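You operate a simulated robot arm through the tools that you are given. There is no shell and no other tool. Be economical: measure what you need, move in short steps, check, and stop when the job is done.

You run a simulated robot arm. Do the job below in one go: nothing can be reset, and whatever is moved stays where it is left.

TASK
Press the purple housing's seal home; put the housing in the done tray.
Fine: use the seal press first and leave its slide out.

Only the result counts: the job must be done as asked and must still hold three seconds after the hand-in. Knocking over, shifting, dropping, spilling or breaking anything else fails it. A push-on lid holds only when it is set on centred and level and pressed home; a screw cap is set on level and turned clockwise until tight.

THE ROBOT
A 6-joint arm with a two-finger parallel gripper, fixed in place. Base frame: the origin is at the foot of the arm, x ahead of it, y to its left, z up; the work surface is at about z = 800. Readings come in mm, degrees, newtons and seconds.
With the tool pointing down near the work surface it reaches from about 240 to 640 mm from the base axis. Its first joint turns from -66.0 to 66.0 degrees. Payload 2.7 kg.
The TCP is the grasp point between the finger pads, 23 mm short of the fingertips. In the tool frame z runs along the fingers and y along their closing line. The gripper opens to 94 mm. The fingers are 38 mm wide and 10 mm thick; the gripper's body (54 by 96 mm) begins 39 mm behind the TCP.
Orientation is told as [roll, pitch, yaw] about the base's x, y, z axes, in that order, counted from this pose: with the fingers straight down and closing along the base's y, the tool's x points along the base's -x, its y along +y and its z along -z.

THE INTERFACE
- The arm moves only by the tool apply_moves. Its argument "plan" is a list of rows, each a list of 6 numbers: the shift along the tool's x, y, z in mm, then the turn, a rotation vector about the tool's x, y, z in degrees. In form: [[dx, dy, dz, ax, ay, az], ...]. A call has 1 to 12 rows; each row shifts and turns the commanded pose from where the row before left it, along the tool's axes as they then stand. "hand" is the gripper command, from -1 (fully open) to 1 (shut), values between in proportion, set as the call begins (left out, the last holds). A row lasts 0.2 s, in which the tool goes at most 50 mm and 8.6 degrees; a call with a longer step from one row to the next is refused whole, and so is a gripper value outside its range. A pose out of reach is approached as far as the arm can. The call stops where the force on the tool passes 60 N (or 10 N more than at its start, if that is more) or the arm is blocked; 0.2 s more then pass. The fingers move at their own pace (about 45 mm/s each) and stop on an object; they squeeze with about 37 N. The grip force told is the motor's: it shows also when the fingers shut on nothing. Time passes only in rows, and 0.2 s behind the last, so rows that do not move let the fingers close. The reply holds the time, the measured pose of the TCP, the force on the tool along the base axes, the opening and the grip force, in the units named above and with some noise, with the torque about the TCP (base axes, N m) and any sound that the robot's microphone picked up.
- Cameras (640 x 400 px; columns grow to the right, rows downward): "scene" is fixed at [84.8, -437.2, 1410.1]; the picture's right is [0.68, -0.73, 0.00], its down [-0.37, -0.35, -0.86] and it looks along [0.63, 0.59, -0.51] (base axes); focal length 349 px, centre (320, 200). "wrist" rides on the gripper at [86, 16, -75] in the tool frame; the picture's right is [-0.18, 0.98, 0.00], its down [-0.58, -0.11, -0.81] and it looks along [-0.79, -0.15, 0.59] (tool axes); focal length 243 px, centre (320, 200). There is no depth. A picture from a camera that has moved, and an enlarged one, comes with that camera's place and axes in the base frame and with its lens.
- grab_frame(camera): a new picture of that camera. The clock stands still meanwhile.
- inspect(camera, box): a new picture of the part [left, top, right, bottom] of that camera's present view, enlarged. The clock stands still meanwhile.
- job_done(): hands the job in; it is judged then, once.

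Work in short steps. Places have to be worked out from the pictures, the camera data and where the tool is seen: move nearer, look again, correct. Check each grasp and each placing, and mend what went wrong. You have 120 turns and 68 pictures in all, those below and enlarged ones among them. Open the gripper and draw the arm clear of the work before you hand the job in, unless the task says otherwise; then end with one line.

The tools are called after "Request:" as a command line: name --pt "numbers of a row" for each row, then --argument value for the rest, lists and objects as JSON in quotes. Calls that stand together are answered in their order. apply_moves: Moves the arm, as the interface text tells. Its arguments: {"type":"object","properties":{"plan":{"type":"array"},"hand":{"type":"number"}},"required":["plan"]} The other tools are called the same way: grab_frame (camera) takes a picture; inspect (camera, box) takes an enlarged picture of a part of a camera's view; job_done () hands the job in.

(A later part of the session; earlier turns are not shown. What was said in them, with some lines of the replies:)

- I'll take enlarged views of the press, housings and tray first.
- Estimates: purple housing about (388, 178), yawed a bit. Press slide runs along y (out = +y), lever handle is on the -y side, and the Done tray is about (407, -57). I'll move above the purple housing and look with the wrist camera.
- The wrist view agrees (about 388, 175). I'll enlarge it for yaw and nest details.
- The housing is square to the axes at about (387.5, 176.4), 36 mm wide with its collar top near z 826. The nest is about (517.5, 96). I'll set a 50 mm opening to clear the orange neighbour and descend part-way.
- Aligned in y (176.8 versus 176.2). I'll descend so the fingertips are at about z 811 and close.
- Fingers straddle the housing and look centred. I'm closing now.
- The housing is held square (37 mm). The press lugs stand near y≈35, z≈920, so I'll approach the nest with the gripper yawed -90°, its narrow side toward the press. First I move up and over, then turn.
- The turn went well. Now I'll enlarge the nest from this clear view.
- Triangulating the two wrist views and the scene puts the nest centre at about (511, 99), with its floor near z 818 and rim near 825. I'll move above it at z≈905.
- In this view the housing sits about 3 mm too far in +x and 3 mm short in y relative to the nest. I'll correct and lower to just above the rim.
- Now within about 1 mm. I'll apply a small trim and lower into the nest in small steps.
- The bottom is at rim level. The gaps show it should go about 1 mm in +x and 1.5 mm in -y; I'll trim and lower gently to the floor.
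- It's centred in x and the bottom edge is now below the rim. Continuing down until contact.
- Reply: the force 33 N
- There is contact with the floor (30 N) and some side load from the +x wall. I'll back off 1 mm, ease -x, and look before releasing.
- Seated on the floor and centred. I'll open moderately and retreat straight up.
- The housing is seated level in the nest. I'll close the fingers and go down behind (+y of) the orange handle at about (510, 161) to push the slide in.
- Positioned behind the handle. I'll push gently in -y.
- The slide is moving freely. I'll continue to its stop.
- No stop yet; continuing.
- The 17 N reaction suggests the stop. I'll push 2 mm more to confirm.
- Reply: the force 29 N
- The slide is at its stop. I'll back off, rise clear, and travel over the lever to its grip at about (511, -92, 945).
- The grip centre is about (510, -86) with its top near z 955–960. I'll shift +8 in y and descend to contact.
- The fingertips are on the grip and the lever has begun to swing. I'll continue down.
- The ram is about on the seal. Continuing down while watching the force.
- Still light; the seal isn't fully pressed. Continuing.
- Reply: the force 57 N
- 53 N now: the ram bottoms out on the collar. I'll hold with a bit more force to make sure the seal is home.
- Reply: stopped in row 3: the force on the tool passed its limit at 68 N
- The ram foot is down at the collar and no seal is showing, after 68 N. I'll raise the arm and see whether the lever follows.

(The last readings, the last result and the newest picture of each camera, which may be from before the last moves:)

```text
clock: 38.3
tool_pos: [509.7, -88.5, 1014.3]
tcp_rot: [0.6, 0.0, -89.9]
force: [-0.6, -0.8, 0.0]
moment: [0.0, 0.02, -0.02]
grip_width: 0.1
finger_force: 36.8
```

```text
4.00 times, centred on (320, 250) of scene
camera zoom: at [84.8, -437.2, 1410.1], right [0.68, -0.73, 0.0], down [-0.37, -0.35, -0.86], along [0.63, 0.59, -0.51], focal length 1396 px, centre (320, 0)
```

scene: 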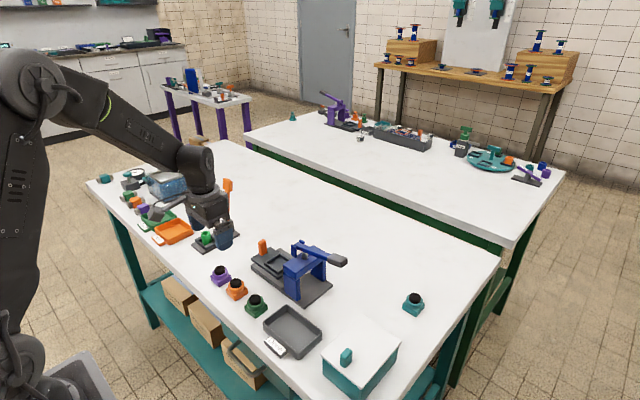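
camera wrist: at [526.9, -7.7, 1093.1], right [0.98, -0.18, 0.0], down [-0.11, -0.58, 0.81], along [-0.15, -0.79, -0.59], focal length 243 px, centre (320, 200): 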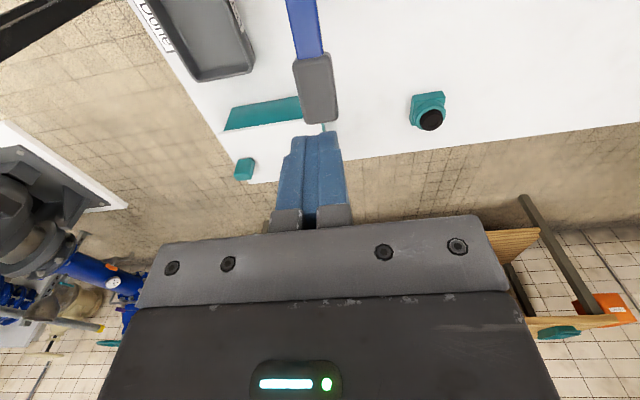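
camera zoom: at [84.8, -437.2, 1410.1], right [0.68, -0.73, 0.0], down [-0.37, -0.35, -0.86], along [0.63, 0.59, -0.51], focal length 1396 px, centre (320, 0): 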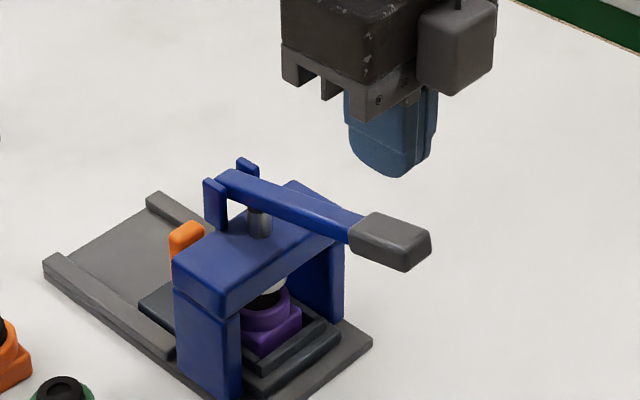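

The lever sprang back up. I'll take a close-up of the seal and move above the handle with the fingers opened, fixing the small residual tilt.

Request:
inspect --camera "scene" --box '[290, 260, 330, 295]'

Request:
apply_moves --pt "34 0 0 0 -0.6 0" --pt "34 0 0 0 0 0" --pt "34 0 0 0 0 0" --pt "34 0 0 0 0 0" --pt "36 0 0 0 0 0" --pt "0 0 45 0 0 0" --pt "0 0 45 0 0 0" --pt "0 0 0 0 0 0" --hand -0.06

Request:
grab_frame --camera "wrist"

```text
11.43 times, centred on (310, 278) of scene
camera zoom: at [84.8, -437.2, 1410.1], right [0.68, -0.73, 0.0], down [-0.37, -0.35, -0.86], along [0.63, 0.59, -0.51], focal length 3990 px, centre (434, -686)
```

zoom: 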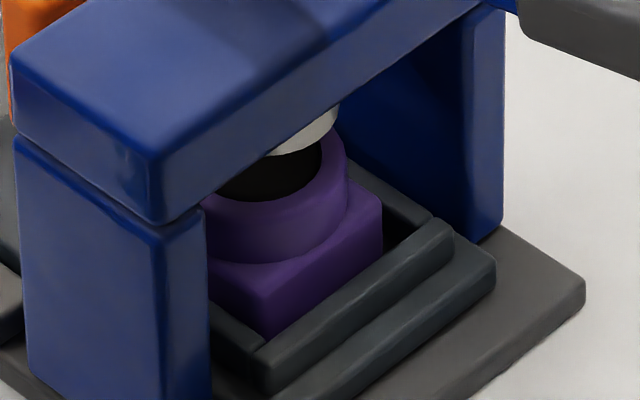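

```text
clock: 40.1
tool_pos: [507.4, 80.0, 923.3]
tcp_rot: [0.6, -0.5, -89.9]
force: [0.0, 0.7, 0.2]
moment: [-0.02, 0.0, -0.01]
grip_width: 49.6
finger_force: 0.1
```

```text
24 pictures are left
camera wrist: at [522.8, 168.4, 998.0], right [0.98, -0.18, 0.01], down [-0.12, -0.57, 0.81], along [-0.14, -0.8, -0.58], focal length 243 px, centre (320, 200)
```

wrist: 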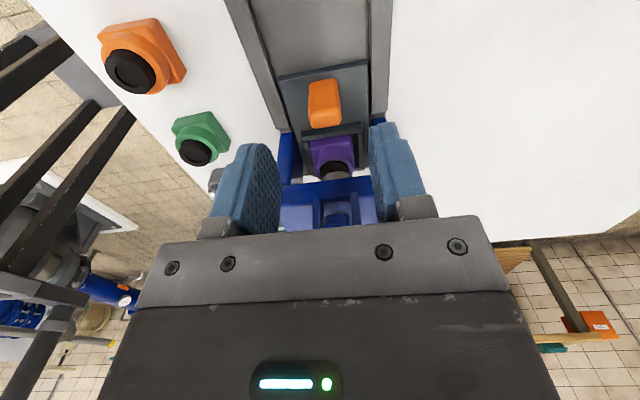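

The seal is flush with the collar. Handle is at about (510, 72); I'll level the tool, centre with a +10 mm y offset, descend and grip it.

Request:
apply_moves --pt "2 2 0 0.6 0.5 0" --pt "0 0 25 0 0 0" --pt "0 0 25 0 0 0" --pt "0 0 15 0 0 0" --pt "0 0 9 0 0 0" --pt "0 0 0 0 0 0"

Request:
inspect --camera "wrist" --box '[220, 70, 420, 220]'

Request:
inspect --camera "scene" --box '[240, 200, 360, 280]'

```text
clock: 41.0
tool_pos: [514.0, 83.7, 875.1]
tcp_rot: [0.6, -0.3, -90.1]
force: [-0.3, 1.5, 7.3]
moment: [-0.46, 0.14, -0.03]
grip_width: 50.1
finger_force: 0.1
stopped in row 4: the force on the tool passed its limit at 77 N (the readings are from after the stop); the commanded pose is now the measured one
```

```text
2.67 times, centred on (320, 145) of wrist
camera zoom: at [529.5, 170.1, 951.1], right [0.98, -0.18, 0.01], down [-0.12, -0.58, 0.81], along [-0.14, -0.79, -0.59], focal length 647 px, centre (320, 347)
```

zoom: 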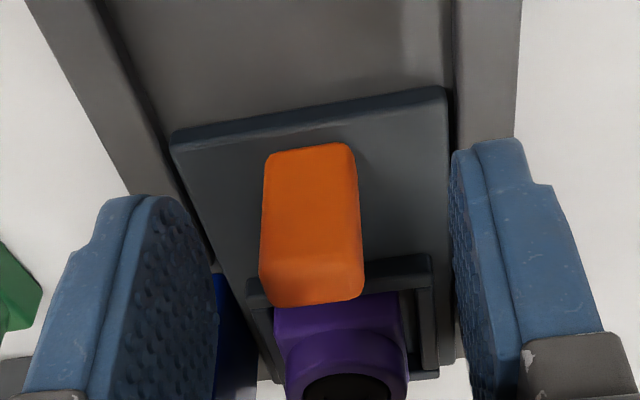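

```text
5.00 times, centred on (300, 240) of scene
camera zoom: at [84.7, -437.2, 1410.1], right [0.68, -0.73, 0.0], down [-0.37, -0.35, -0.86], along [0.63, 0.59, -0.51], focal length 1746 px, centre (420, 0)
```

zoom: 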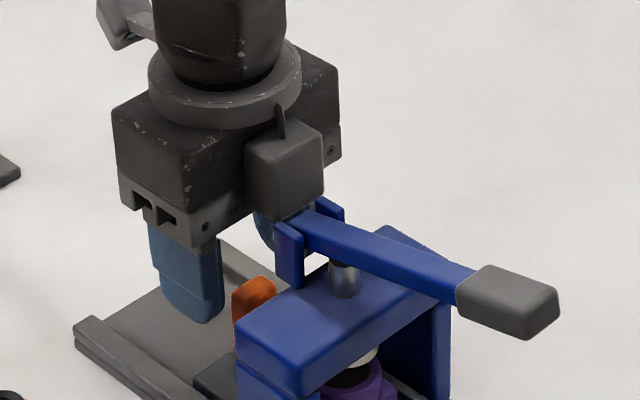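

The gripper's side box touched the press lugs (nothing shifted on the press by comparison with the earlier view). I'll rise, then tilt the tool 30° so the body leans to +y and the fingers reach under and away from the lugs.

Request:
apply_moves --pt "0 0 -25 0 0 0" --pt "10 -2 -35 0 0 0" --pt "10 -2 -25 0.6 0 0" --pt "0 0 0 0 -7.5 0" --pt "0 0 0 0 -7.5 0" --pt "0 0 0 0 -7.5 0" --pt "0 0 0 0 -7.3 0" --pt "0 0 0 0 0 0"

Request:
grab_frame --camera "wrist"

Request:
inspect --camera "scene" --box '[220, 180, 380, 280]'

```text
clock: 42.8
tool_pos: [508.7, 102.2, 960.3]
tcp_rot: [-0.2, -30.1, -90.0]
force: [-0.8, -0.3, 0.0]
moment: [0.0, -0.02, -0.02]
grip_width: 49.7
finger_force: 0.2
```

```text
21 pictures are left
camera wrist: at [525.3, 215.1, 981.8], right [0.98, -0.16, 0.09], down [-0.11, -0.1, 0.99], along [-0.15, -0.98, -0.11], focal length 243 px, centre (320, 200)
```

wrist: 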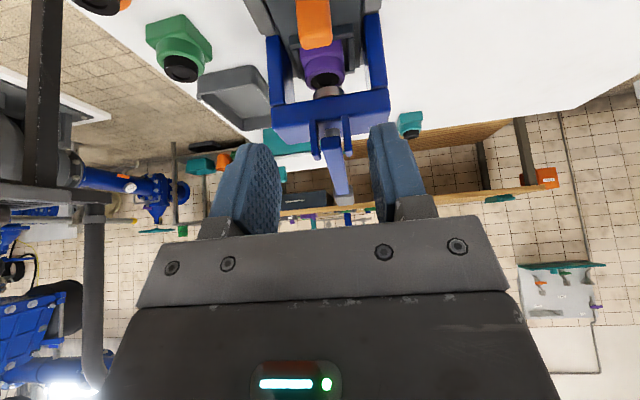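

```text
4.00 times, centred on (300, 230) of scene
camera zoom: at [84.9, -437.2, 1410.1], right [0.68, -0.73, 0.0], down [-0.37, -0.35, -0.86], along [0.63, 0.59, -0.51], focal length 1396 px, centre (400, 80)
```

zoom: 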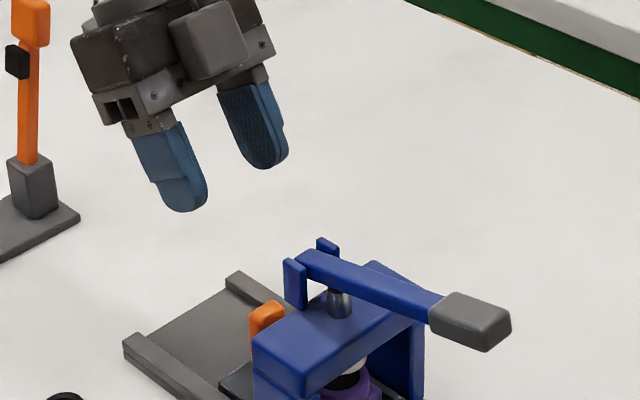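

Tilt is right. I'll shift +y 40 and then approach along the tool axis onto the handle.

Request:
apply_moves --pt "34.6 1 -20 0 0 0" --pt "0 0 30 0 0 0" --pt "0 0 30 0 0 0" --pt "0 0 25 0 0 0" --pt "0 0 15 0 0 0" --pt "0 0 0 0 0 0"

Request:
inspect --camera "scene" --box '[230, 190, 358, 270]'

Request:
inspect --camera "wrist" --box '[200, 60, 440, 210]'

```text
clock: 44.2
tool_pos: [509.6, 92.7, 870.7]
tcp_rot: [-0.2, -30.1, -90.0]
force: [-0.4, -0.1, 0.3]
moment: [0.04, -0.02, 0.05]
grip_width: 49.8
finger_force: 0.0
```

```text
5.00 times, centred on (294, 230) of scene
camera zoom: at [84.8, -437.2, 1410.1], right [0.68, -0.73, 0.0], down [-0.37, -0.35, -0.86], along [0.63, 0.59, -0.51], focal length 1746 px, centre (450, 50)
```

zoom: 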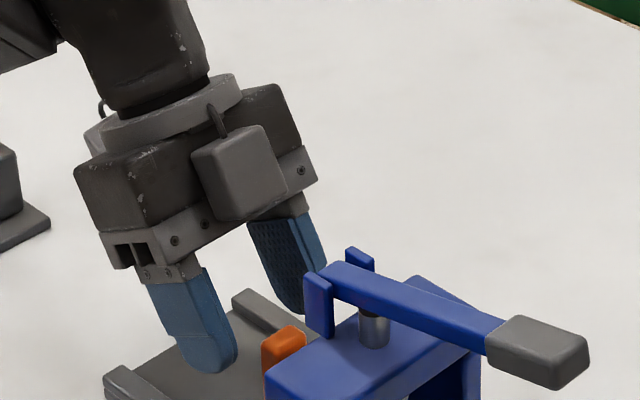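

```text
2.67 times, centred on (320, 135) of wrist
camera zoom: at [526.1, 205.5, 893.4], right [0.98, -0.16, 0.09], down [-0.11, -0.1, 0.99], along [-0.15, -0.98, -0.12], focal length 647 px, centre (320, 373)
```

zoom: 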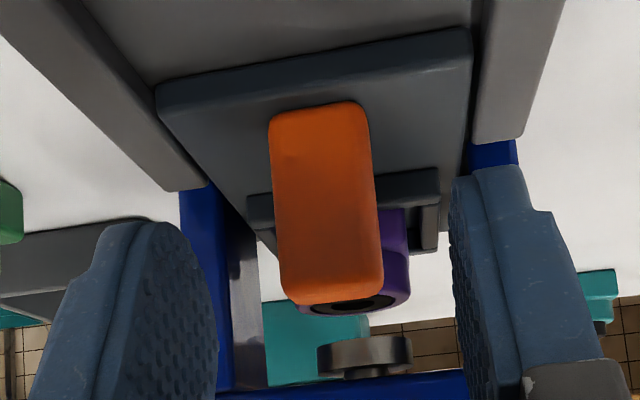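

Clear of the lugs, with the handle between the fingers. I'll advance 19 mm more and grip.

Request:
apply_moves --pt "0 0 8 0 0 0" --pt "0 0 6 0 0 0" --pt "0 0 5 0 0 0" --pt "0 0 0 0 0 0"

Request:
apply_moves --pt "0 0 0 0 0 0" --pt "0 0 0 0 0 0" --pt "0 0 0 0 0 0" --pt "0 0 0 0 0 0" --hand 1

Request:
inspect --camera "wrist" --box '[200, 60, 440, 210]'

```text
clock: 45.2
tool_pos: [509.7, 84.3, 854.1]
tcp_rot: [-0.2, -29.9, -90.0]
force: [-0.3, 1.8, 0.5]
moment: [0.0, 0.01, 0.03]
grip_width: 50.0
finger_force: 0.0
```

```text
clock: 46.2
tool_pos: [510.0, 85.4, 855.6]
tcp_rot: [-0.3, -30.0, -90.0]
force: [3.2, -0.5, -2.7]
moment: [-0.09, -0.47, 0.03]
grip_width: 21.9
finger_force: 44.9
```

```text
2.67 times, centred on (320, 135) of wrist
camera zoom: at [526.3, 197.2, 878.0], right [0.98, -0.16, 0.09], down [-0.11, -0.1, 0.99], along [-0.15, -0.98, -0.12], focal length 647 px, centre (320, 373)
```

zoom: 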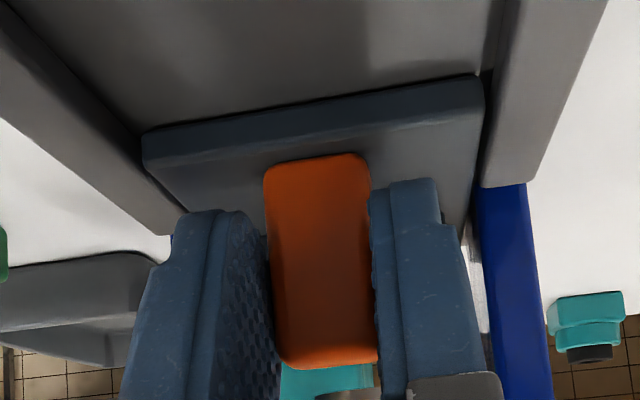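

The handle is gripped at 21.9 mm. I'll pull the slide out along +y.

Request:
apply_moves --pt "2.6 0 -1.5 0 0 0" --pt "5.2 0 -3 0 0 0" --pt "5.2 0 -3 0 0 0" --pt "5.2 0 -3 0 0 0" --pt "6.06 0 -3.5 0 0 0" --pt "6.06 0 -3.5 0 0 0" --pt "6.06 0 -3.5 0 0 0" --pt "6.06 0 -3.5 0 0 0" --pt "6.06 0 -3.5 0 0 0" --pt "6.06 0 -3.5 0 0 0" --pt "6.06 0 -3.5 0 0 0" --pt "0 0 0 0 0 0"

Request:
apply_moves --pt "5.2 0 -3 0 0 0" --pt "3.5 0 -2 0 0 0" --pt "3.5 0 -2 0 0 0" --pt "3.5 0 -2 0 0 0" --pt "1.7 0 -1 0 0 0" --pt "0 0 0 0 0 0"

Request:
inspect --camera "scene" --box '[210, 190, 370, 290]'

```text
clock: 48.8
tool_pos: [510.3, 155.6, 856.4]
tcp_rot: [-0.3, -29.8, -89.9]
force: [10.0, -0.3, -10.5]
moment: [0.16, -0.76, 0.0]
grip_width: 21.8
finger_force: 44.9
```

```text
clock: 50.2
tool_pos: [509.8, 174.2, 855.3]
tcp_rot: [-0.2, -30.1, -89.8]
force: [7.1, -0.4, -9.8]
moment: [0.86, -0.71, -0.15]
grip_width: 21.8
finger_force: 45.5
```

```text
4.00 times, centred on (290, 240) of scene
camera zoom: at [85.2, -437.2, 1410.1], right [0.68, -0.73, 0.0], down [-0.37, -0.35, -0.86], along [0.63, 0.59, -0.51], focal length 1396 px, centre (440, 40)
```

zoom: 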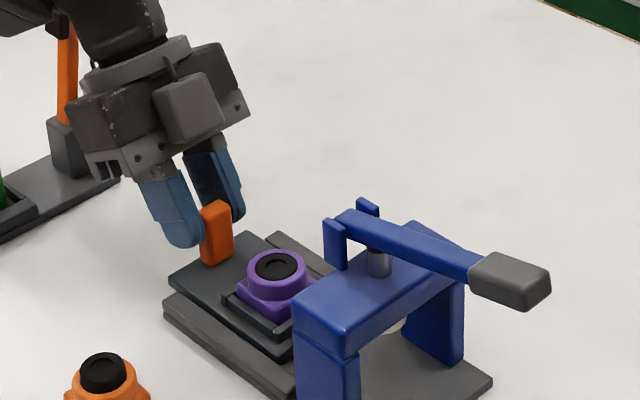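

The slide is nearly out and the seal is flush. I'll pull a few mm more to reach the stop.

Request:
apply_moves --pt "2.6 0 -1.5 0 0 0" --pt "1.7 0 -1 0 0 0" --pt "0 0 0 0 0 0"

Request:
inspect --camera "scene" --box '[210, 190, 370, 290]'

```text
clock: 51.0
tool_pos: [509.4, 179.2, 854.8]
tcp_rot: [-0.3, -30.1, -89.9]
force: [15.4, -1.9, -15.6]
moment: [0.12, -0.51, -0.12]
grip_width: 21.8
finger_force: 45.5
```

```text
4.00 times, centred on (290, 240) of scene
camera zoom: at [85.4, -437.2, 1410.1], right [0.68, -0.73, 0.0], down [-0.37, -0.35, -0.86], along [0.63, 0.59, -0.51], focal length 1396 px, centre (440, 40)
```

zoom: 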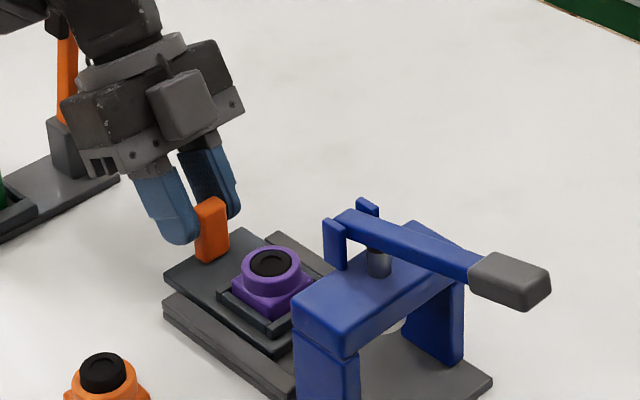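

The slide is back at its original out position. I'll open, back off along the tool axis, and untilt.

Request:
apply_moves --pt "0 0 0 0 0 0" --pt "0 0 0 0 0 0" --pt "0 0 0 0 0 0" --hand -0.06

Request:
apply_moves --pt "0 0 -20 0 0 0" --pt "0 0 -35 0 0 0" --pt "0 0 -35 0 0 0" --pt "-25 0 0 0 0 0" --pt "-30 0 0 0 7.5 0" --pt "-30 0 0 0.0 7.5 0" --pt "-20 0 0 0 7.5 0" --pt "0 0 0 0 7.5 0" --pt "0 0 0 0 0 0"

Request:
inspect --camera "wrist" --box '[210, 0, 450, 150]'

```text
clock: 51.8
tool_pos: [509.9, 179.9, 856.1]
tcp_rot: [-0.2, -30.0, -90.1]
force: [-0.9, -2.6, 1.4]
moment: [0.17, 0.01, 0.09]
grip_width: 50.3
finger_force: 0.0
```

```text
clock: 52.3
tool_pos: [507.0, 179.9, 873.1]
tcp_rot: [-2.2, -31.5, -90.1]
force: [1.7, -7.8, 3.6]
moment: [0.6, -0.01, -0.19]
grip_width: 49.6
finger_force: 0.0
stopped in row 2: the force on the tool passed its limit at 74 N (the readings are from after the stop); the commanded pose is now the measured one
```

```text
2.67 times, centred on (330, 75) of wrist
camera zoom: at [525.9, 292.0, 892.5], right [0.98, -0.18, 0.06], down [-0.08, -0.07, 0.99], along [-0.17, -0.98, -0.08], focal length 647 px, centre (293, 533)
```

zoom: 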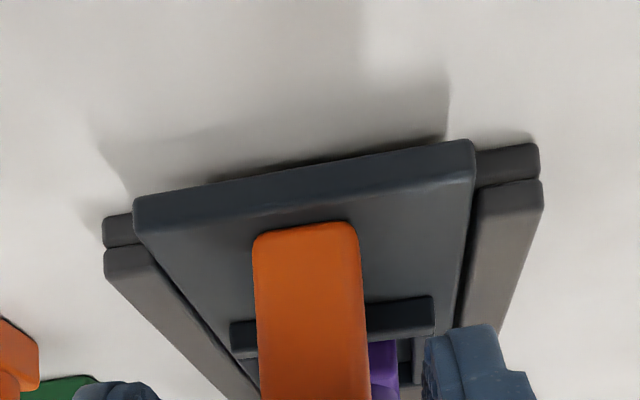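

Something behind the gripper was touched during the retreat, perhaps the orange pole fixture. Let me look.

Request:
inspect --camera "scene" --box '[160, 150, 320, 270]'

```text
3.33 times, centred on (240, 210) of scene
camera zoom: at [84.8, -437.4, 1410.0], right [0.68, -0.73, 0.0], down [-0.37, -0.35, -0.86], along [0.63, 0.59, -0.51], focal length 1164 px, centre (587, 167)
```

zoom: 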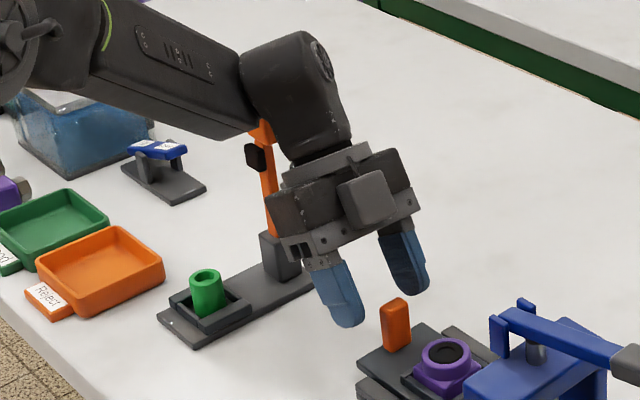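

The arm's wrist link brushed the pole fixture; its base looks unmoved in the picture. I'll move back -y first, then untilt about the TCP, and go up.

Request:
apply_moves --pt "-5 0 3 0 0 0" --pt "-8 0 5 0 0 0" --pt "-8 0 5 0 0 0" --pt "0 0 0 0 0 0"

Request:
inspect --camera "scene" --box '[160, 150, 320, 270]'

```text
clock: 53.3
tool_pos: [505.8, 154.7, 872.0]
tcp_rot: [-2.3, -31.6, -89.9]
force: [-0.8, 0.0, -1.2]
moment: [0.0, 0.03, 0.02]
grip_width: 49.8
finger_force: 0.0
```

```text
3.33 times, centred on (240, 210) of scene
camera zoom: at [84.8, -437.2, 1410.1], right [0.68, -0.73, 0.0], down [-0.37, -0.35, -0.86], along [0.63, 0.59, -0.51], focal length 1164 px, centre (587, 167)
```

zoom: 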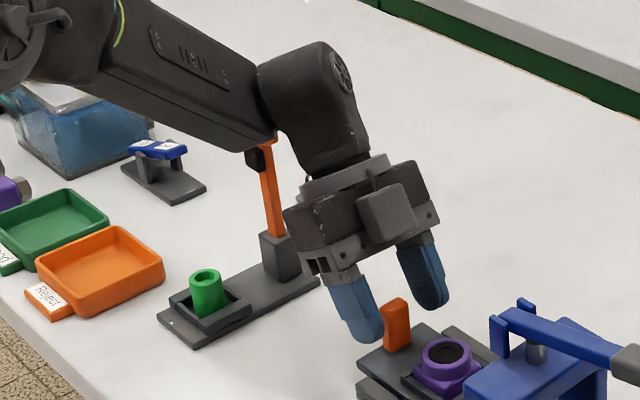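

Free, fixture unmoved. Now lift and untilt.

Request:
apply_moves --pt "-8 0 -13 0 0 0" --pt "-8 0 -13 0 0 0" --pt "0 0 0 -1.1 7.9 0" --pt "0 0 0 -1.1 7.9 0" --pt "0 0 0 0 7.9 0" --pt "0 0 0 0 7.9 0" --pt "0 0 -20 0 0 0" --pt "0 0 -20 0 0 0" --pt "0 0 0 0 0 0"

Request:
grab_frame --camera "wrist"

Request:
inspect --camera "scene" --box '[180, 160, 308, 260]'

```text
clock: 55.3
tool_pos: [506.4, 153.3, 944.7]
tcp_rot: [0.2, 0.0, -90.1]
force: [0.3, -0.5, -0.5]
moment: [0.01, -0.01, 0.0]
grip_width: 50.0
finger_force: 0.0
```

```text
11 pictures are left
camera wrist: at [524.1, 239.9, 1021.8], right [0.98, -0.19, 0.0], down [-0.11, -0.58, 0.81], along [-0.15, -0.79, -0.59], focal length 243 px, centre (320, 200)
```

wrist: 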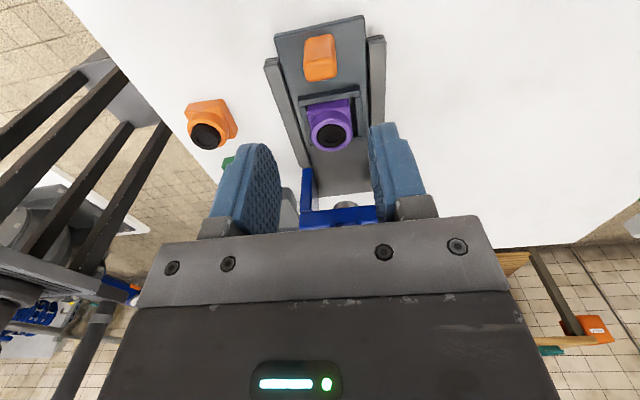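

```text
4.00 times, centred on (244, 210) of scene
camera zoom: at [84.8, -437.2, 1410.1], right [0.68, -0.73, 0.0], down [-0.37, -0.35, -0.86], along [0.63, 0.59, -0.51], focal length 1396 px, centre (624, 160)
```

zoom: 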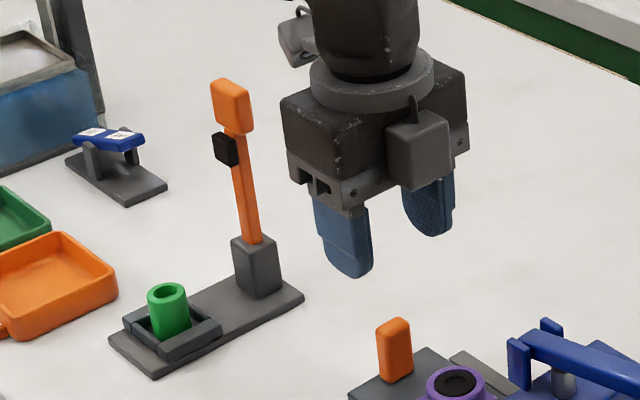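

The tester's orange lever leans differently from before; I'll deal with it after the housing. The housing is at about (509, 102); I'll move over it and descend to the earlier grip height.

Request:
apply_moves --pt "-26 3 0 0 0 0" --pt "-25 0 0 0 0 0" --pt "0 0 35 0 0 0" --pt "0 0 35 0 0 0" --pt "0 0 0 0 0 0"

Request:
inspect --camera "wrist" --box '[210, 60, 450, 210]'

```text
clock: 56.5
tool_pos: [510.3, 106.2, 871.4]
tcp_rot: [0.3, 0.0, -90.2]
force: [0.2, -0.1, 0.0]
moment: [-0.01, -0.01, -0.01]
grip_width: 49.8
finger_force: 0.1
```

```text
2.67 times, centred on (330, 135) of wrist
camera zoom: at [527.1, 192.2, 948.2], right [0.98, -0.19, 0.0], down [-0.11, -0.58, 0.81], along [-0.15, -0.79, -0.59], focal length 647 px, centre (293, 373)
```

zoom: 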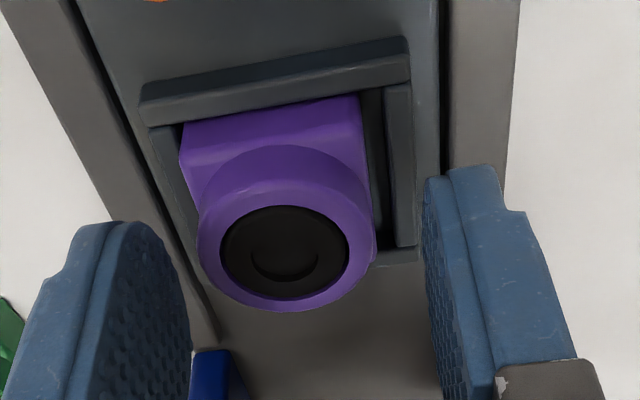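

Seal is flush in its collar. Housing is at about (507.5, 98.5). I'll trim, descend and grip.

Request:
apply_moves --pt "-6 -3 0 0 0 0" --pt "0 0 8 0 0 0" --pt "0 0 7 0 0 0" --pt "0 0 0 0 0 0"

Request:
apply_moves --pt "0 0 0 0 0 0" --pt "0 0 0 0 0 0" --pt "0 0 0 0 0 0" --pt "0 0 0 0 0 0" --hand 1

Request:
apply_moves --pt "0 0 -5 0 0 0" --pt "0 0 -15 0 0 0" --pt "0 0 -30 0 0 0" --pt "0 0 -35 0 0 0" --pt "0 0 0 0 0 0"

Request:
grab_frame --camera "wrist"

```text
clock: 57.5
tool_pos: [506.9, 98.5, 857.9]
tcp_rot: [0.1, -0.1, -90.2]
force: [-0.3, 0.1, 0.8]
moment: [0.0, -0.01, 0.0]
grip_width: 50.0
finger_force: 0.1
```

```text
clock: 58.5
tool_pos: [507.9, 99.2, 857.2]
tcp_rot: [0.2, 0.0, -90.1]
force: [6.0, 0.0, -0.2]
moment: [-0.01, -0.15, 0.11]
grip_width: 37.4
finger_force: 37.2
```

```text
clock: 59.7
tool_pos: [505.2, 97.9, 943.7]
tcp_rot: [0.1, 0.0, -90.4]
force: [-0.3, 0.0, -1.8]
moment: [-0.03, -0.03, -0.01]
grip_width: 37.2
finger_force: 36.6
```

```text
8 pictures are left
camera wrist: at [522.9, 184.1, 1019.5], right [0.98, -0.19, 0.0], down [-0.11, -0.58, 0.81], along [-0.15, -0.79, -0.59], focal length 243 px, centre (320, 200)
```

wrist: 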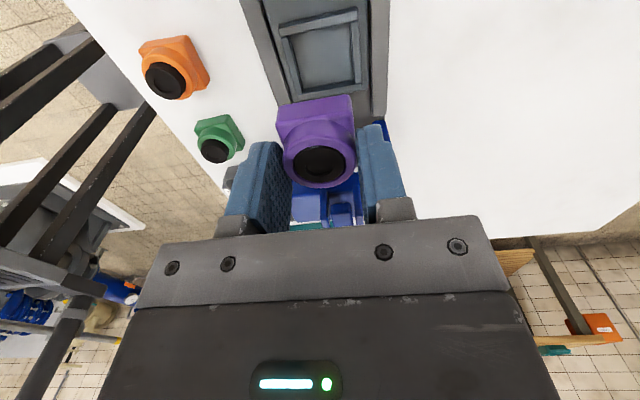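

Housing held with flush seal. I'll move to x≈403 and turn back to yaw 0, so the fingers open along the tray's long side (tray centre about (403, -62)).

Request:
apply_moves --pt "0 -34 0 0 0 0" --pt "0 -34 0 0 0 0" --pt "0 -34 0 0 0 0" --pt "0 0 0 0 0 -8.2" --pt "0 0 0 0 0 -8.2" --pt "0 0 0 0 0 -8.2" --pt "0 0 0 0 0 -8.2" --pt "0 0 0 0 0 -8.2" --pt "0 0 0 0 0 -8.2" --pt "0 0 0 0 0 -8.2" --pt "0 0 0 0 0 -8.2"

Request:
apply_moves --pt "0 0 0 0 0 -8.2" --pt "0 0 0 0 0 -8.2" --pt "0 0 0 0 0 -8.3" --pt "0 -40 0 0 0 0" --pt "0 -40 0 0 0 0" --pt "0 -40 0 0 0 0" --pt "0 -40 0 0 0 0" --pt "0 0 20 0 0 0" --pt "0 0 0 0 0 0"

Request:
grab_frame --camera "wrist"

```text
clock: 62.1
tool_pos: [403.9, 98.7, 942.3]
tcp_rot: [0.1, -0.1, -24.5]
force: [0.6, -0.7, -2.0]
moment: [-0.01, -0.01, -0.01]
grip_width: 37.4
finger_force: 37.3
```

```text
clock: 64.1
tool_pos: [403.9, -61.1, 922.6]
tcp_rot: [0.0, -0.2, 0.1]
force: [0.1, 0.0, -2.2]
moment: [-0.01, 0.02, 0.0]
grip_width: 37.5
finger_force: 37.3
```

```text
7 pictures are left
camera wrist: at [317.3, -44.7, 999.0], right [0.18, 0.98, 0.0], down [0.58, -0.11, 0.81], along [0.79, -0.15, -0.59], focal length 243 px, centre (320, 200)
```

wrist: 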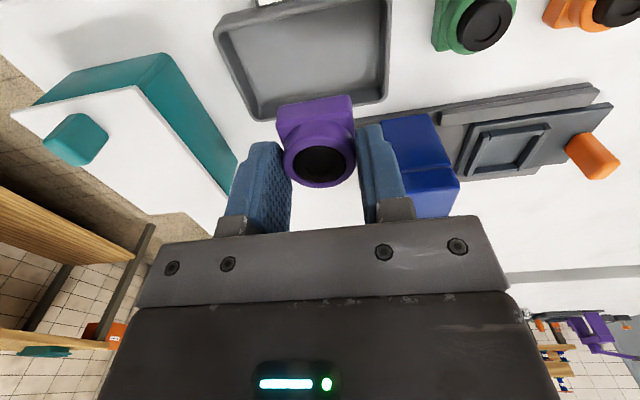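

Tray confirmed at x 363–434, y -11 to -121. I'll trim to (399, -65) and lower, ending with small steps until contact.

Request:
apply_moves --pt "4.5 -4 0 0 0 0" --pt "0 0 30 0 0 0" --pt "0 0 25 0 0 0" --pt "0 0 15 0 0 0" --pt "0 0 5 0 0 0" --pt "0 0 0 0 0 0"

Request:
apply_moves --pt "0 0 2 0 0 0" --pt "0 0 1.5 0 0 0" --pt "0 0 0 0 0 0"

```text
clock: 65.5
tool_pos: [400.1, -64.2, 846.4]
tcp_rot: [0.0, -0.2, 0.1]
force: [-0.4, -0.2, -2.7]
moment: [-0.02, 0.01, -0.02]
grip_width: 37.1
finger_force: 36.8
```

```text
clock: 66.3
tool_pos: [400.5, -63.7, 844.1]
tcp_rot: [0.1, -0.2, 0.1]
force: [-0.2, -0.8, -1.4]
moment: [-0.01, -0.02, 0.02]
grip_width: 36.9
finger_force: 36.8
```

No contact yet; I'll continue in small steps.

Request:
apply_moves --pt "0 0 1.5 0 0 0" --pt "0 0 1.5 0 0 0" --pt "0 0 0 0 0 0"

Request:
inspect --camera "scene" --box '[230, 270, 358, 350]'

```text
clock: 67.1
tool_pos: [401.4, -64.4, 842.2]
tcp_rot: [-0.1, -0.2, 0.1]
force: [-10.5, 1.2, 29.8]
moment: [0.03, 0.3, 0.01]
grip_width: 37.6
finger_force: 37.3
```

```text
5.00 times, centred on (294, 310) of scene
camera zoom: at [84.2, -437.1, 1410.2], right [0.68, -0.73, 0.0], down [-0.37, -0.35, -0.86], along [0.63, 0.59, -0.51], focal length 1746 px, centre (450, -350)
```

zoom: 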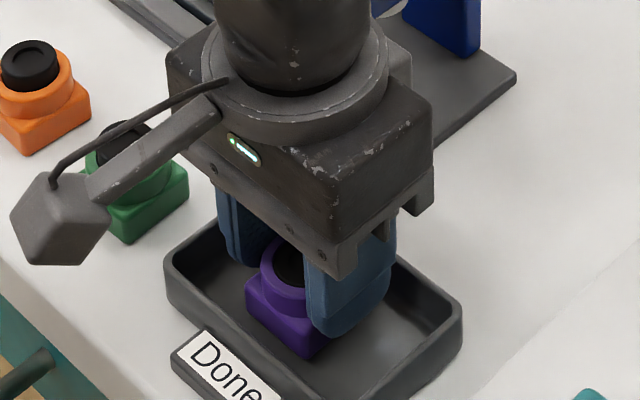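

On the tray floor. I'll relieve the load, open, and rise.

Request:
apply_moves --pt "0 0 -1.2 0 0 0" --pt "0 0 0 0 0 0"

Request:
apply_moves --pt "0 0 0 0 0 0" --pt "0 0 0 0 0 0" --pt "0 0 -10 0 0 0" --pt "0 0 -30 0 0 0" --pt "0 0 -40 0 0 0" --pt "0 0 -40 0 0 0" --pt "0 0 -40 0 0 0" --pt "0 0 -30 0 0 0" --hand -0.15

Request:
grab_frame --camera "scene"

```text
clock: 67.7
tool_pos: [400.6, -63.5, 841.8]
tcp_rot: [0.1, -0.1, 0.1]
force: [0.5, 0.8, 0.4]
moment: [0.01, -0.07, -0.01]
grip_width: 37.5
finger_force: 36.8
```

```text
clock: 69.5
tool_pos: [400.9, -62.0, 1032.7]
tcp_rot: [0.0, 0.0, -0.1]
force: [0.4, 0.3, 0.2]
moment: [0.0, 0.01, -0.01]
grip_width: 54.0
finger_force: 0.0
```

```text
5 pictures are left
```

scene: 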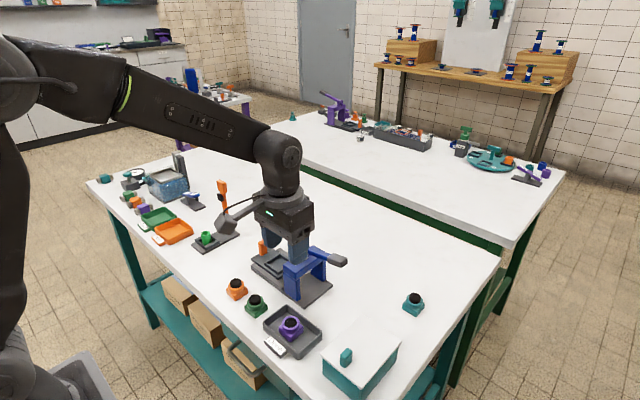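

The housing is in the tray, with slide out. The tester's orange lever was nudged about 18 mm at its head (toward its cup), so I'll set it back gently. I'm closing the fingers and going to its cup side at height z≈961.

Request:
apply_moves --pt "-6 40 0 0 0 0" --pt "-6 40 0 0 0 0" --pt "-6 40 0 0 0 0" --pt "-6 40 0 0 0 0" --pt "-6 40 0 0 0 0" --pt "-6 40 0 0 0 0" --pt "-6 40 0 0 0 0" --pt "-6 40 0 0 0 0" --pt "-6 40 0 0 0 0" --pt "-8 39 0 0 0 0" --pt "0 0 0 0 0 0" --hand 1

Request:
apply_moves --pt "0 0 25 0 0 0" --pt "0 0 25 0 0 0" --pt "0 0 20 0 0 0" --pt "0 0 0 0 0 0"

Request:
grab_frame --camera "wrist"

```text
clock: 71.9
tool_pos: [461.4, 338.5, 1034.0]
tcp_rot: [0.1, -0.1, 0.0]
force: [0.1, 0.2, 0.3]
moment: [-0.01, 0.02, -0.01]
grip_width: 0.1
finger_force: 36.7
```

```text
clock: 72.9
tool_pos: [460.8, 337.0, 963.3]
tcp_rot: [-0.1, -0.1, 0.2]
force: [0.6, -0.6, 0.8]
moment: [-0.03, -0.03, -0.01]
grip_width: 0.0
finger_force: 37.3
```

```text
4 pictures are left
camera wrist: at [375.1, 352.8, 1038.3], right [0.18, 0.98, 0.0], down [0.58, -0.11, 0.81], along [0.79, -0.15, -0.59], focal length 243 px, centre (320, 200)
```

wrist: 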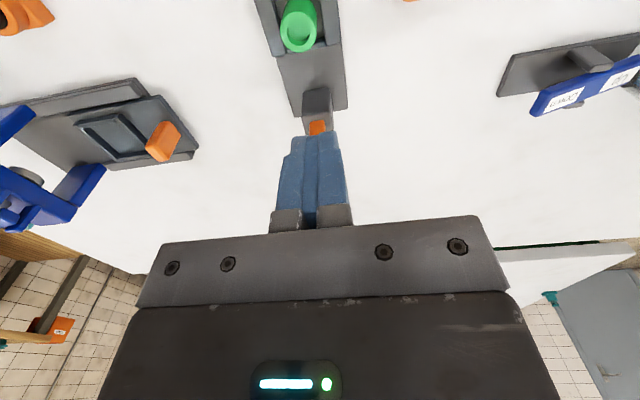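

The fingers line up with the pole. I'll move +x slowly to contact and push the lever back.

Request:
apply_moves --pt "-8 0 0 0 0 0" --pt "-8 0 0 0 0 0" --pt "-6 0 0 0 0 0" --pt "-4 0 0 0 0 0" --pt "-4 0 0 0 0 0" --pt "-3 0 0 0 0 0" --pt "-3 0 0 0 0 0" --pt "-3 0 0 0 0 0" --pt "-3 0 0 0 0 0" --pt "-3 0 0 0 0 0" --pt "0 0 0 0 0 0"

Request:
inspect --camera "scene" --box '[170, 150, 298, 250]'

```text
clock: 75.3
tool_pos: [503.4, 333.5, 962.9]
tcp_rot: [0.0, 0.3, 0.2]
force: [-38.1, -3.2, 13.4]
moment: [0.13, 0.63, -0.12]
grip_width: 0.1
finger_force: 36.9
```

```text
4.00 times, centred on (234, 200) of scene
camera zoom: at [83.6, -437.4, 1410.1], right [0.68, -0.73, 0.0], down [-0.37, -0.35, -0.86], along [0.63, 0.59, -0.51], focal length 1396 px, centre (664, 200)
```

zoom: 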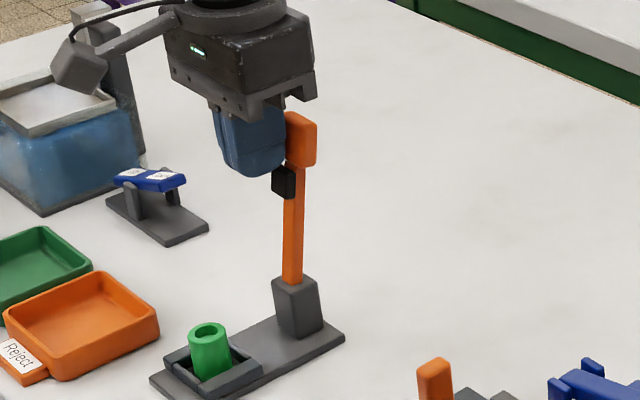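

The lever is back at its stop (38 N reaction). I'll withdraw and verify.

Request:
apply_moves --pt "4 0 0 0 0 0" --pt "15 0 0 0 0 0" --pt "25 0 0 0 0 0" --pt "0 0 -40 0 0 0" --pt "0 0 -40 0 0 0" --pt "0 -45 0 0 0 0" --pt "0 -45 0 0 0 0" --pt "0 -45 0 0 0 0" --pt "0 -45 0 0 0 0" --pt "0 0 -30 0 0 0" --pt "0 0 0 0 0 0" --hand 1

Request:
inspect --camera "scene" --box '[90, 150, 250, 250]'

```text
clock: 77.7
tool_pos: [461.9, 153.3, 1073.2]
tcp_rot: [0.0, -0.1, 0.1]
force: [-1.3, 0.5, 0.0]
moment: [0.01, -0.02, -0.01]
grip_width: 0.0
finger_force: 36.6
```

```text
4.00 times, centred on (170, 200) of scene
camera zoom: at [84.8, -437.2, 1410.1], right [0.68, -0.73, 0.0], down [-0.37, -0.35, -0.86], along [0.63, 0.59, -0.51], focal length 1396 px, centre (920, 200)
```

zoom: 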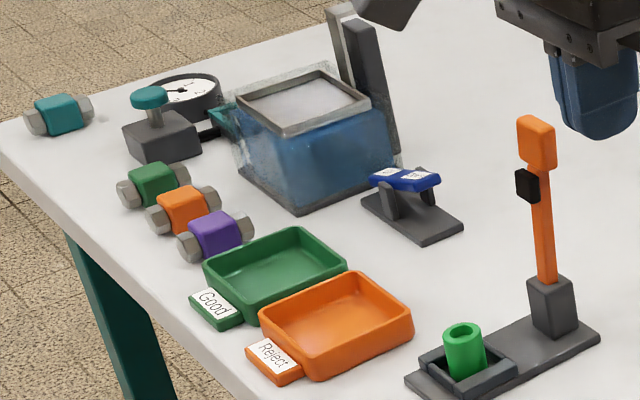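

The fixture base matches the first picture exactly; the lever is partly back (537 versus 550 px originally). I'll wait a moment to see whether it is still moving.

Request:
apply_moves --pt "0 -20 0 0 0 0" --pt "0 0 0 0 0 0" --pt "0 0 0 0 0 0" --pt "0 0 0 0 0 0" --pt "0 0 0 0 0 0" --pt "0 0 0 0 0 0" --pt "0 0 0 0 0 0" --pt "0 0 0 0 0 0" --pt "0 0 0 0 0 0" --pt "0 0 0 0 0 0"

Request:
inspect --camera "scene" --box '[90, 150, 250, 250]'

```text
clock: 79.9
tool_pos: [461.0, 133.7, 1074.7]
tcp_rot: [0.0, -0.1, 0.0]
force: [0.1, 0.7, -1.0]
moment: [0.01, 0.0, 0.03]
grip_width: 0.0
finger_force: 37.1
```

```text
4.00 times, centred on (170, 200) of scene
camera zoom: at [84.8, -437.2, 1410.1], right [0.68, -0.73, 0.0], down [-0.37, -0.35, -0.86], along [0.63, 0.59, -0.51], focal length 1396 px, centre (920, 200)
```

zoom: 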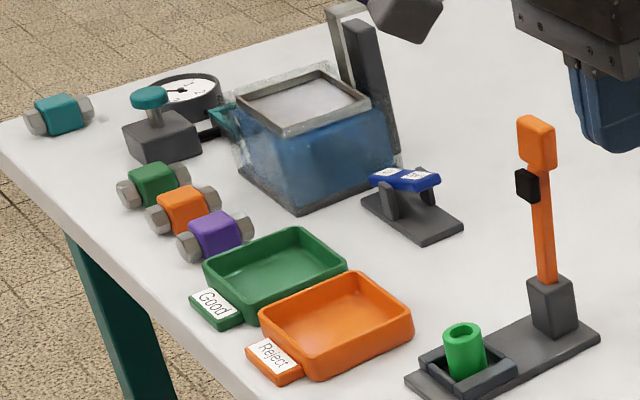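

It's static, still slightly short of its original lean. I'll do one more slow push, slightly further with a hold, and a slow release so it doesn't rebound.

Request:
apply_moves --pt "0 40 0 0 0 0" --pt "0 40 0 0 0 0" --pt "0 40 0 0 0 0" --pt "0 40 0 0 0 0" --pt "0 40 0 0 0 0" --pt "1 3 37 0 0 0" --pt "0 0 37 0 0 0" --pt "0 0 37 0 0 0" --pt "0 0 0 0 0 0"

Request:
apply_moves --pt "-10 0 0 0 0 0" --pt "-10 0 0 0 0 0" --pt "-8 0 0 0 0 0" --pt "-4 0 0 0 0 0" --pt "-3 0 0 0 0 0" --pt "-3 0 0 0 0 0" --pt "-3 0 0 0 0 0" --pt "-2 0 0 0 0 0" --pt "-2 0 0 0 0 0" --pt "0 0 0 0 0 0"

```text
clock: 81.9
tool_pos: [459.9, 337.2, 961.2]
tcp_rot: [0.0, -0.1, 0.0]
force: [-0.8, 0.2, -0.2]
moment: [-0.01, 0.01, 0.01]
grip_width: 0.3
finger_force: 36.8
```

```text
clock: 83.7
tool_pos: [495.6, 338.1, 962.1]
tcp_rot: [-0.4, 1.2, 0.3]
force: [-22.2, -7.8, 10.1]
moment: [-0.24, 0.33, -0.27]
grip_width: 0.0
finger_force: 37.1
stopped in row 8: the force on the tool passed its limit at 63 N (the readings are from after the stop); the commanded pose is now the measured one
```

It stiffens here. I'll try once more in 1 mm steps with a hold, then release slowly.

Request:
apply_moves --pt "-2 0 0 0 -1.2 0" --pt "-1.5 0 0 0 0 0" --pt "-1.5 0 0 0 0 0" --pt "-1 0 0 0 0 0" --pt "-1 0 0 0 0 0" --pt "-1 0 0 0 0 0" --pt "-1 0 0 0 0 0" --pt "-1 0 0 0 0 0" --pt "0 0 0 0 0 0" --pt "0 0 0 0 0 0"

Request:
apply_moves --pt "2 0 0 0 0 0" --pt "2 0 0 0 0 0" --pt "2 0 0 0 0 0" --pt "2 0 0 0 0 0" --pt "2 0 0 0 0 0" --pt "3 0 0 0 0 0" --pt "4 0 0 0 0 0" --pt "20 0 0 0 0 0" --pt "0 0 0 0 0 0"

Request:
apply_moves --pt "0 0 -40 0 0 0" --pt "0 0 -40 0 0 0" --pt "0 -45 -20 0 0 0" --pt "0 -45 0 0 0 0" --pt "0 -45 0 0 0 0" --pt "0 -45 0 0 0 0" --pt "0 -45 0 0 0 0" --pt "0 0 0 0 0 0" --hand -1

Request:
inspect --camera "scene" --box '[90, 150, 250, 250]'

```text
clock: 84.4
tool_pos: [496.1, 338.9, 962.4]
tcp_rot: [-1.1, 1.2, 0.3]
force: [-22.0, -7.3, 9.5]
moment: [-0.21, 0.31, -0.27]
grip_width: 0.0
finger_force: 37.0
stopped in row 3: the force on the tool passed its limit at 61 N (the readings are from after the stop); the commanded pose is now the measured one
```

```text
clock: 86.4
tool_pos: [460.4, 337.7, 962.6]
tcp_rot: [-0.8, 0.8, 0.3]
force: [0.8, -0.2, -0.1]
moment: [0.0, 0.01, -0.01]
grip_width: 0.0
finger_force: 37.5
```

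```text
clock: 88.2
tool_pos: [463.4, 115.3, 1064.9]
tcp_rot: [-0.8, 0.8, 0.2]
force: [-0.1, 0.5, 0.3]
moment: [-0.02, 0.03, 0.01]
grip_width: 93.8
finger_force: 0.1
```

```text
4.00 times, centred on (170, 200) of scene
camera zoom: at [84.8, -437.2, 1410.1], right [0.68, -0.73, 0.0], down [-0.37, -0.35, -0.86], along [0.63, 0.59, -0.51], focal length 1396 px, centre (920, 200)
```

zoom: 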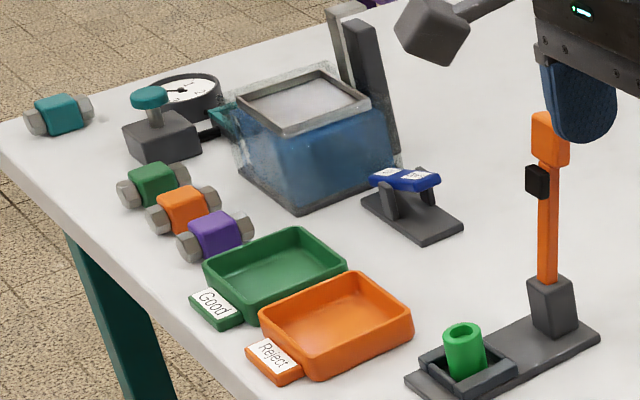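

The lever is back exactly at its original place (549, 140 px). One last check of the whole scene.

Request:
grab_frame --camera "scene"

```text
refused: no pictures are left
```

No pictures are left. The earlier views showed the housing in the tray with its seal flush and the slide out. The gripper is open and the arm is clear, so I'm handing in.

Request:
job_done

```text
The job is handed in.
```

The purple housing's seal is pressed home and flush, the housing is in the Done tray and the press slide is out; on the way the arm knocked the nearby tester's orange lever, which I pushed back to its starting position as far as the last picture shows.
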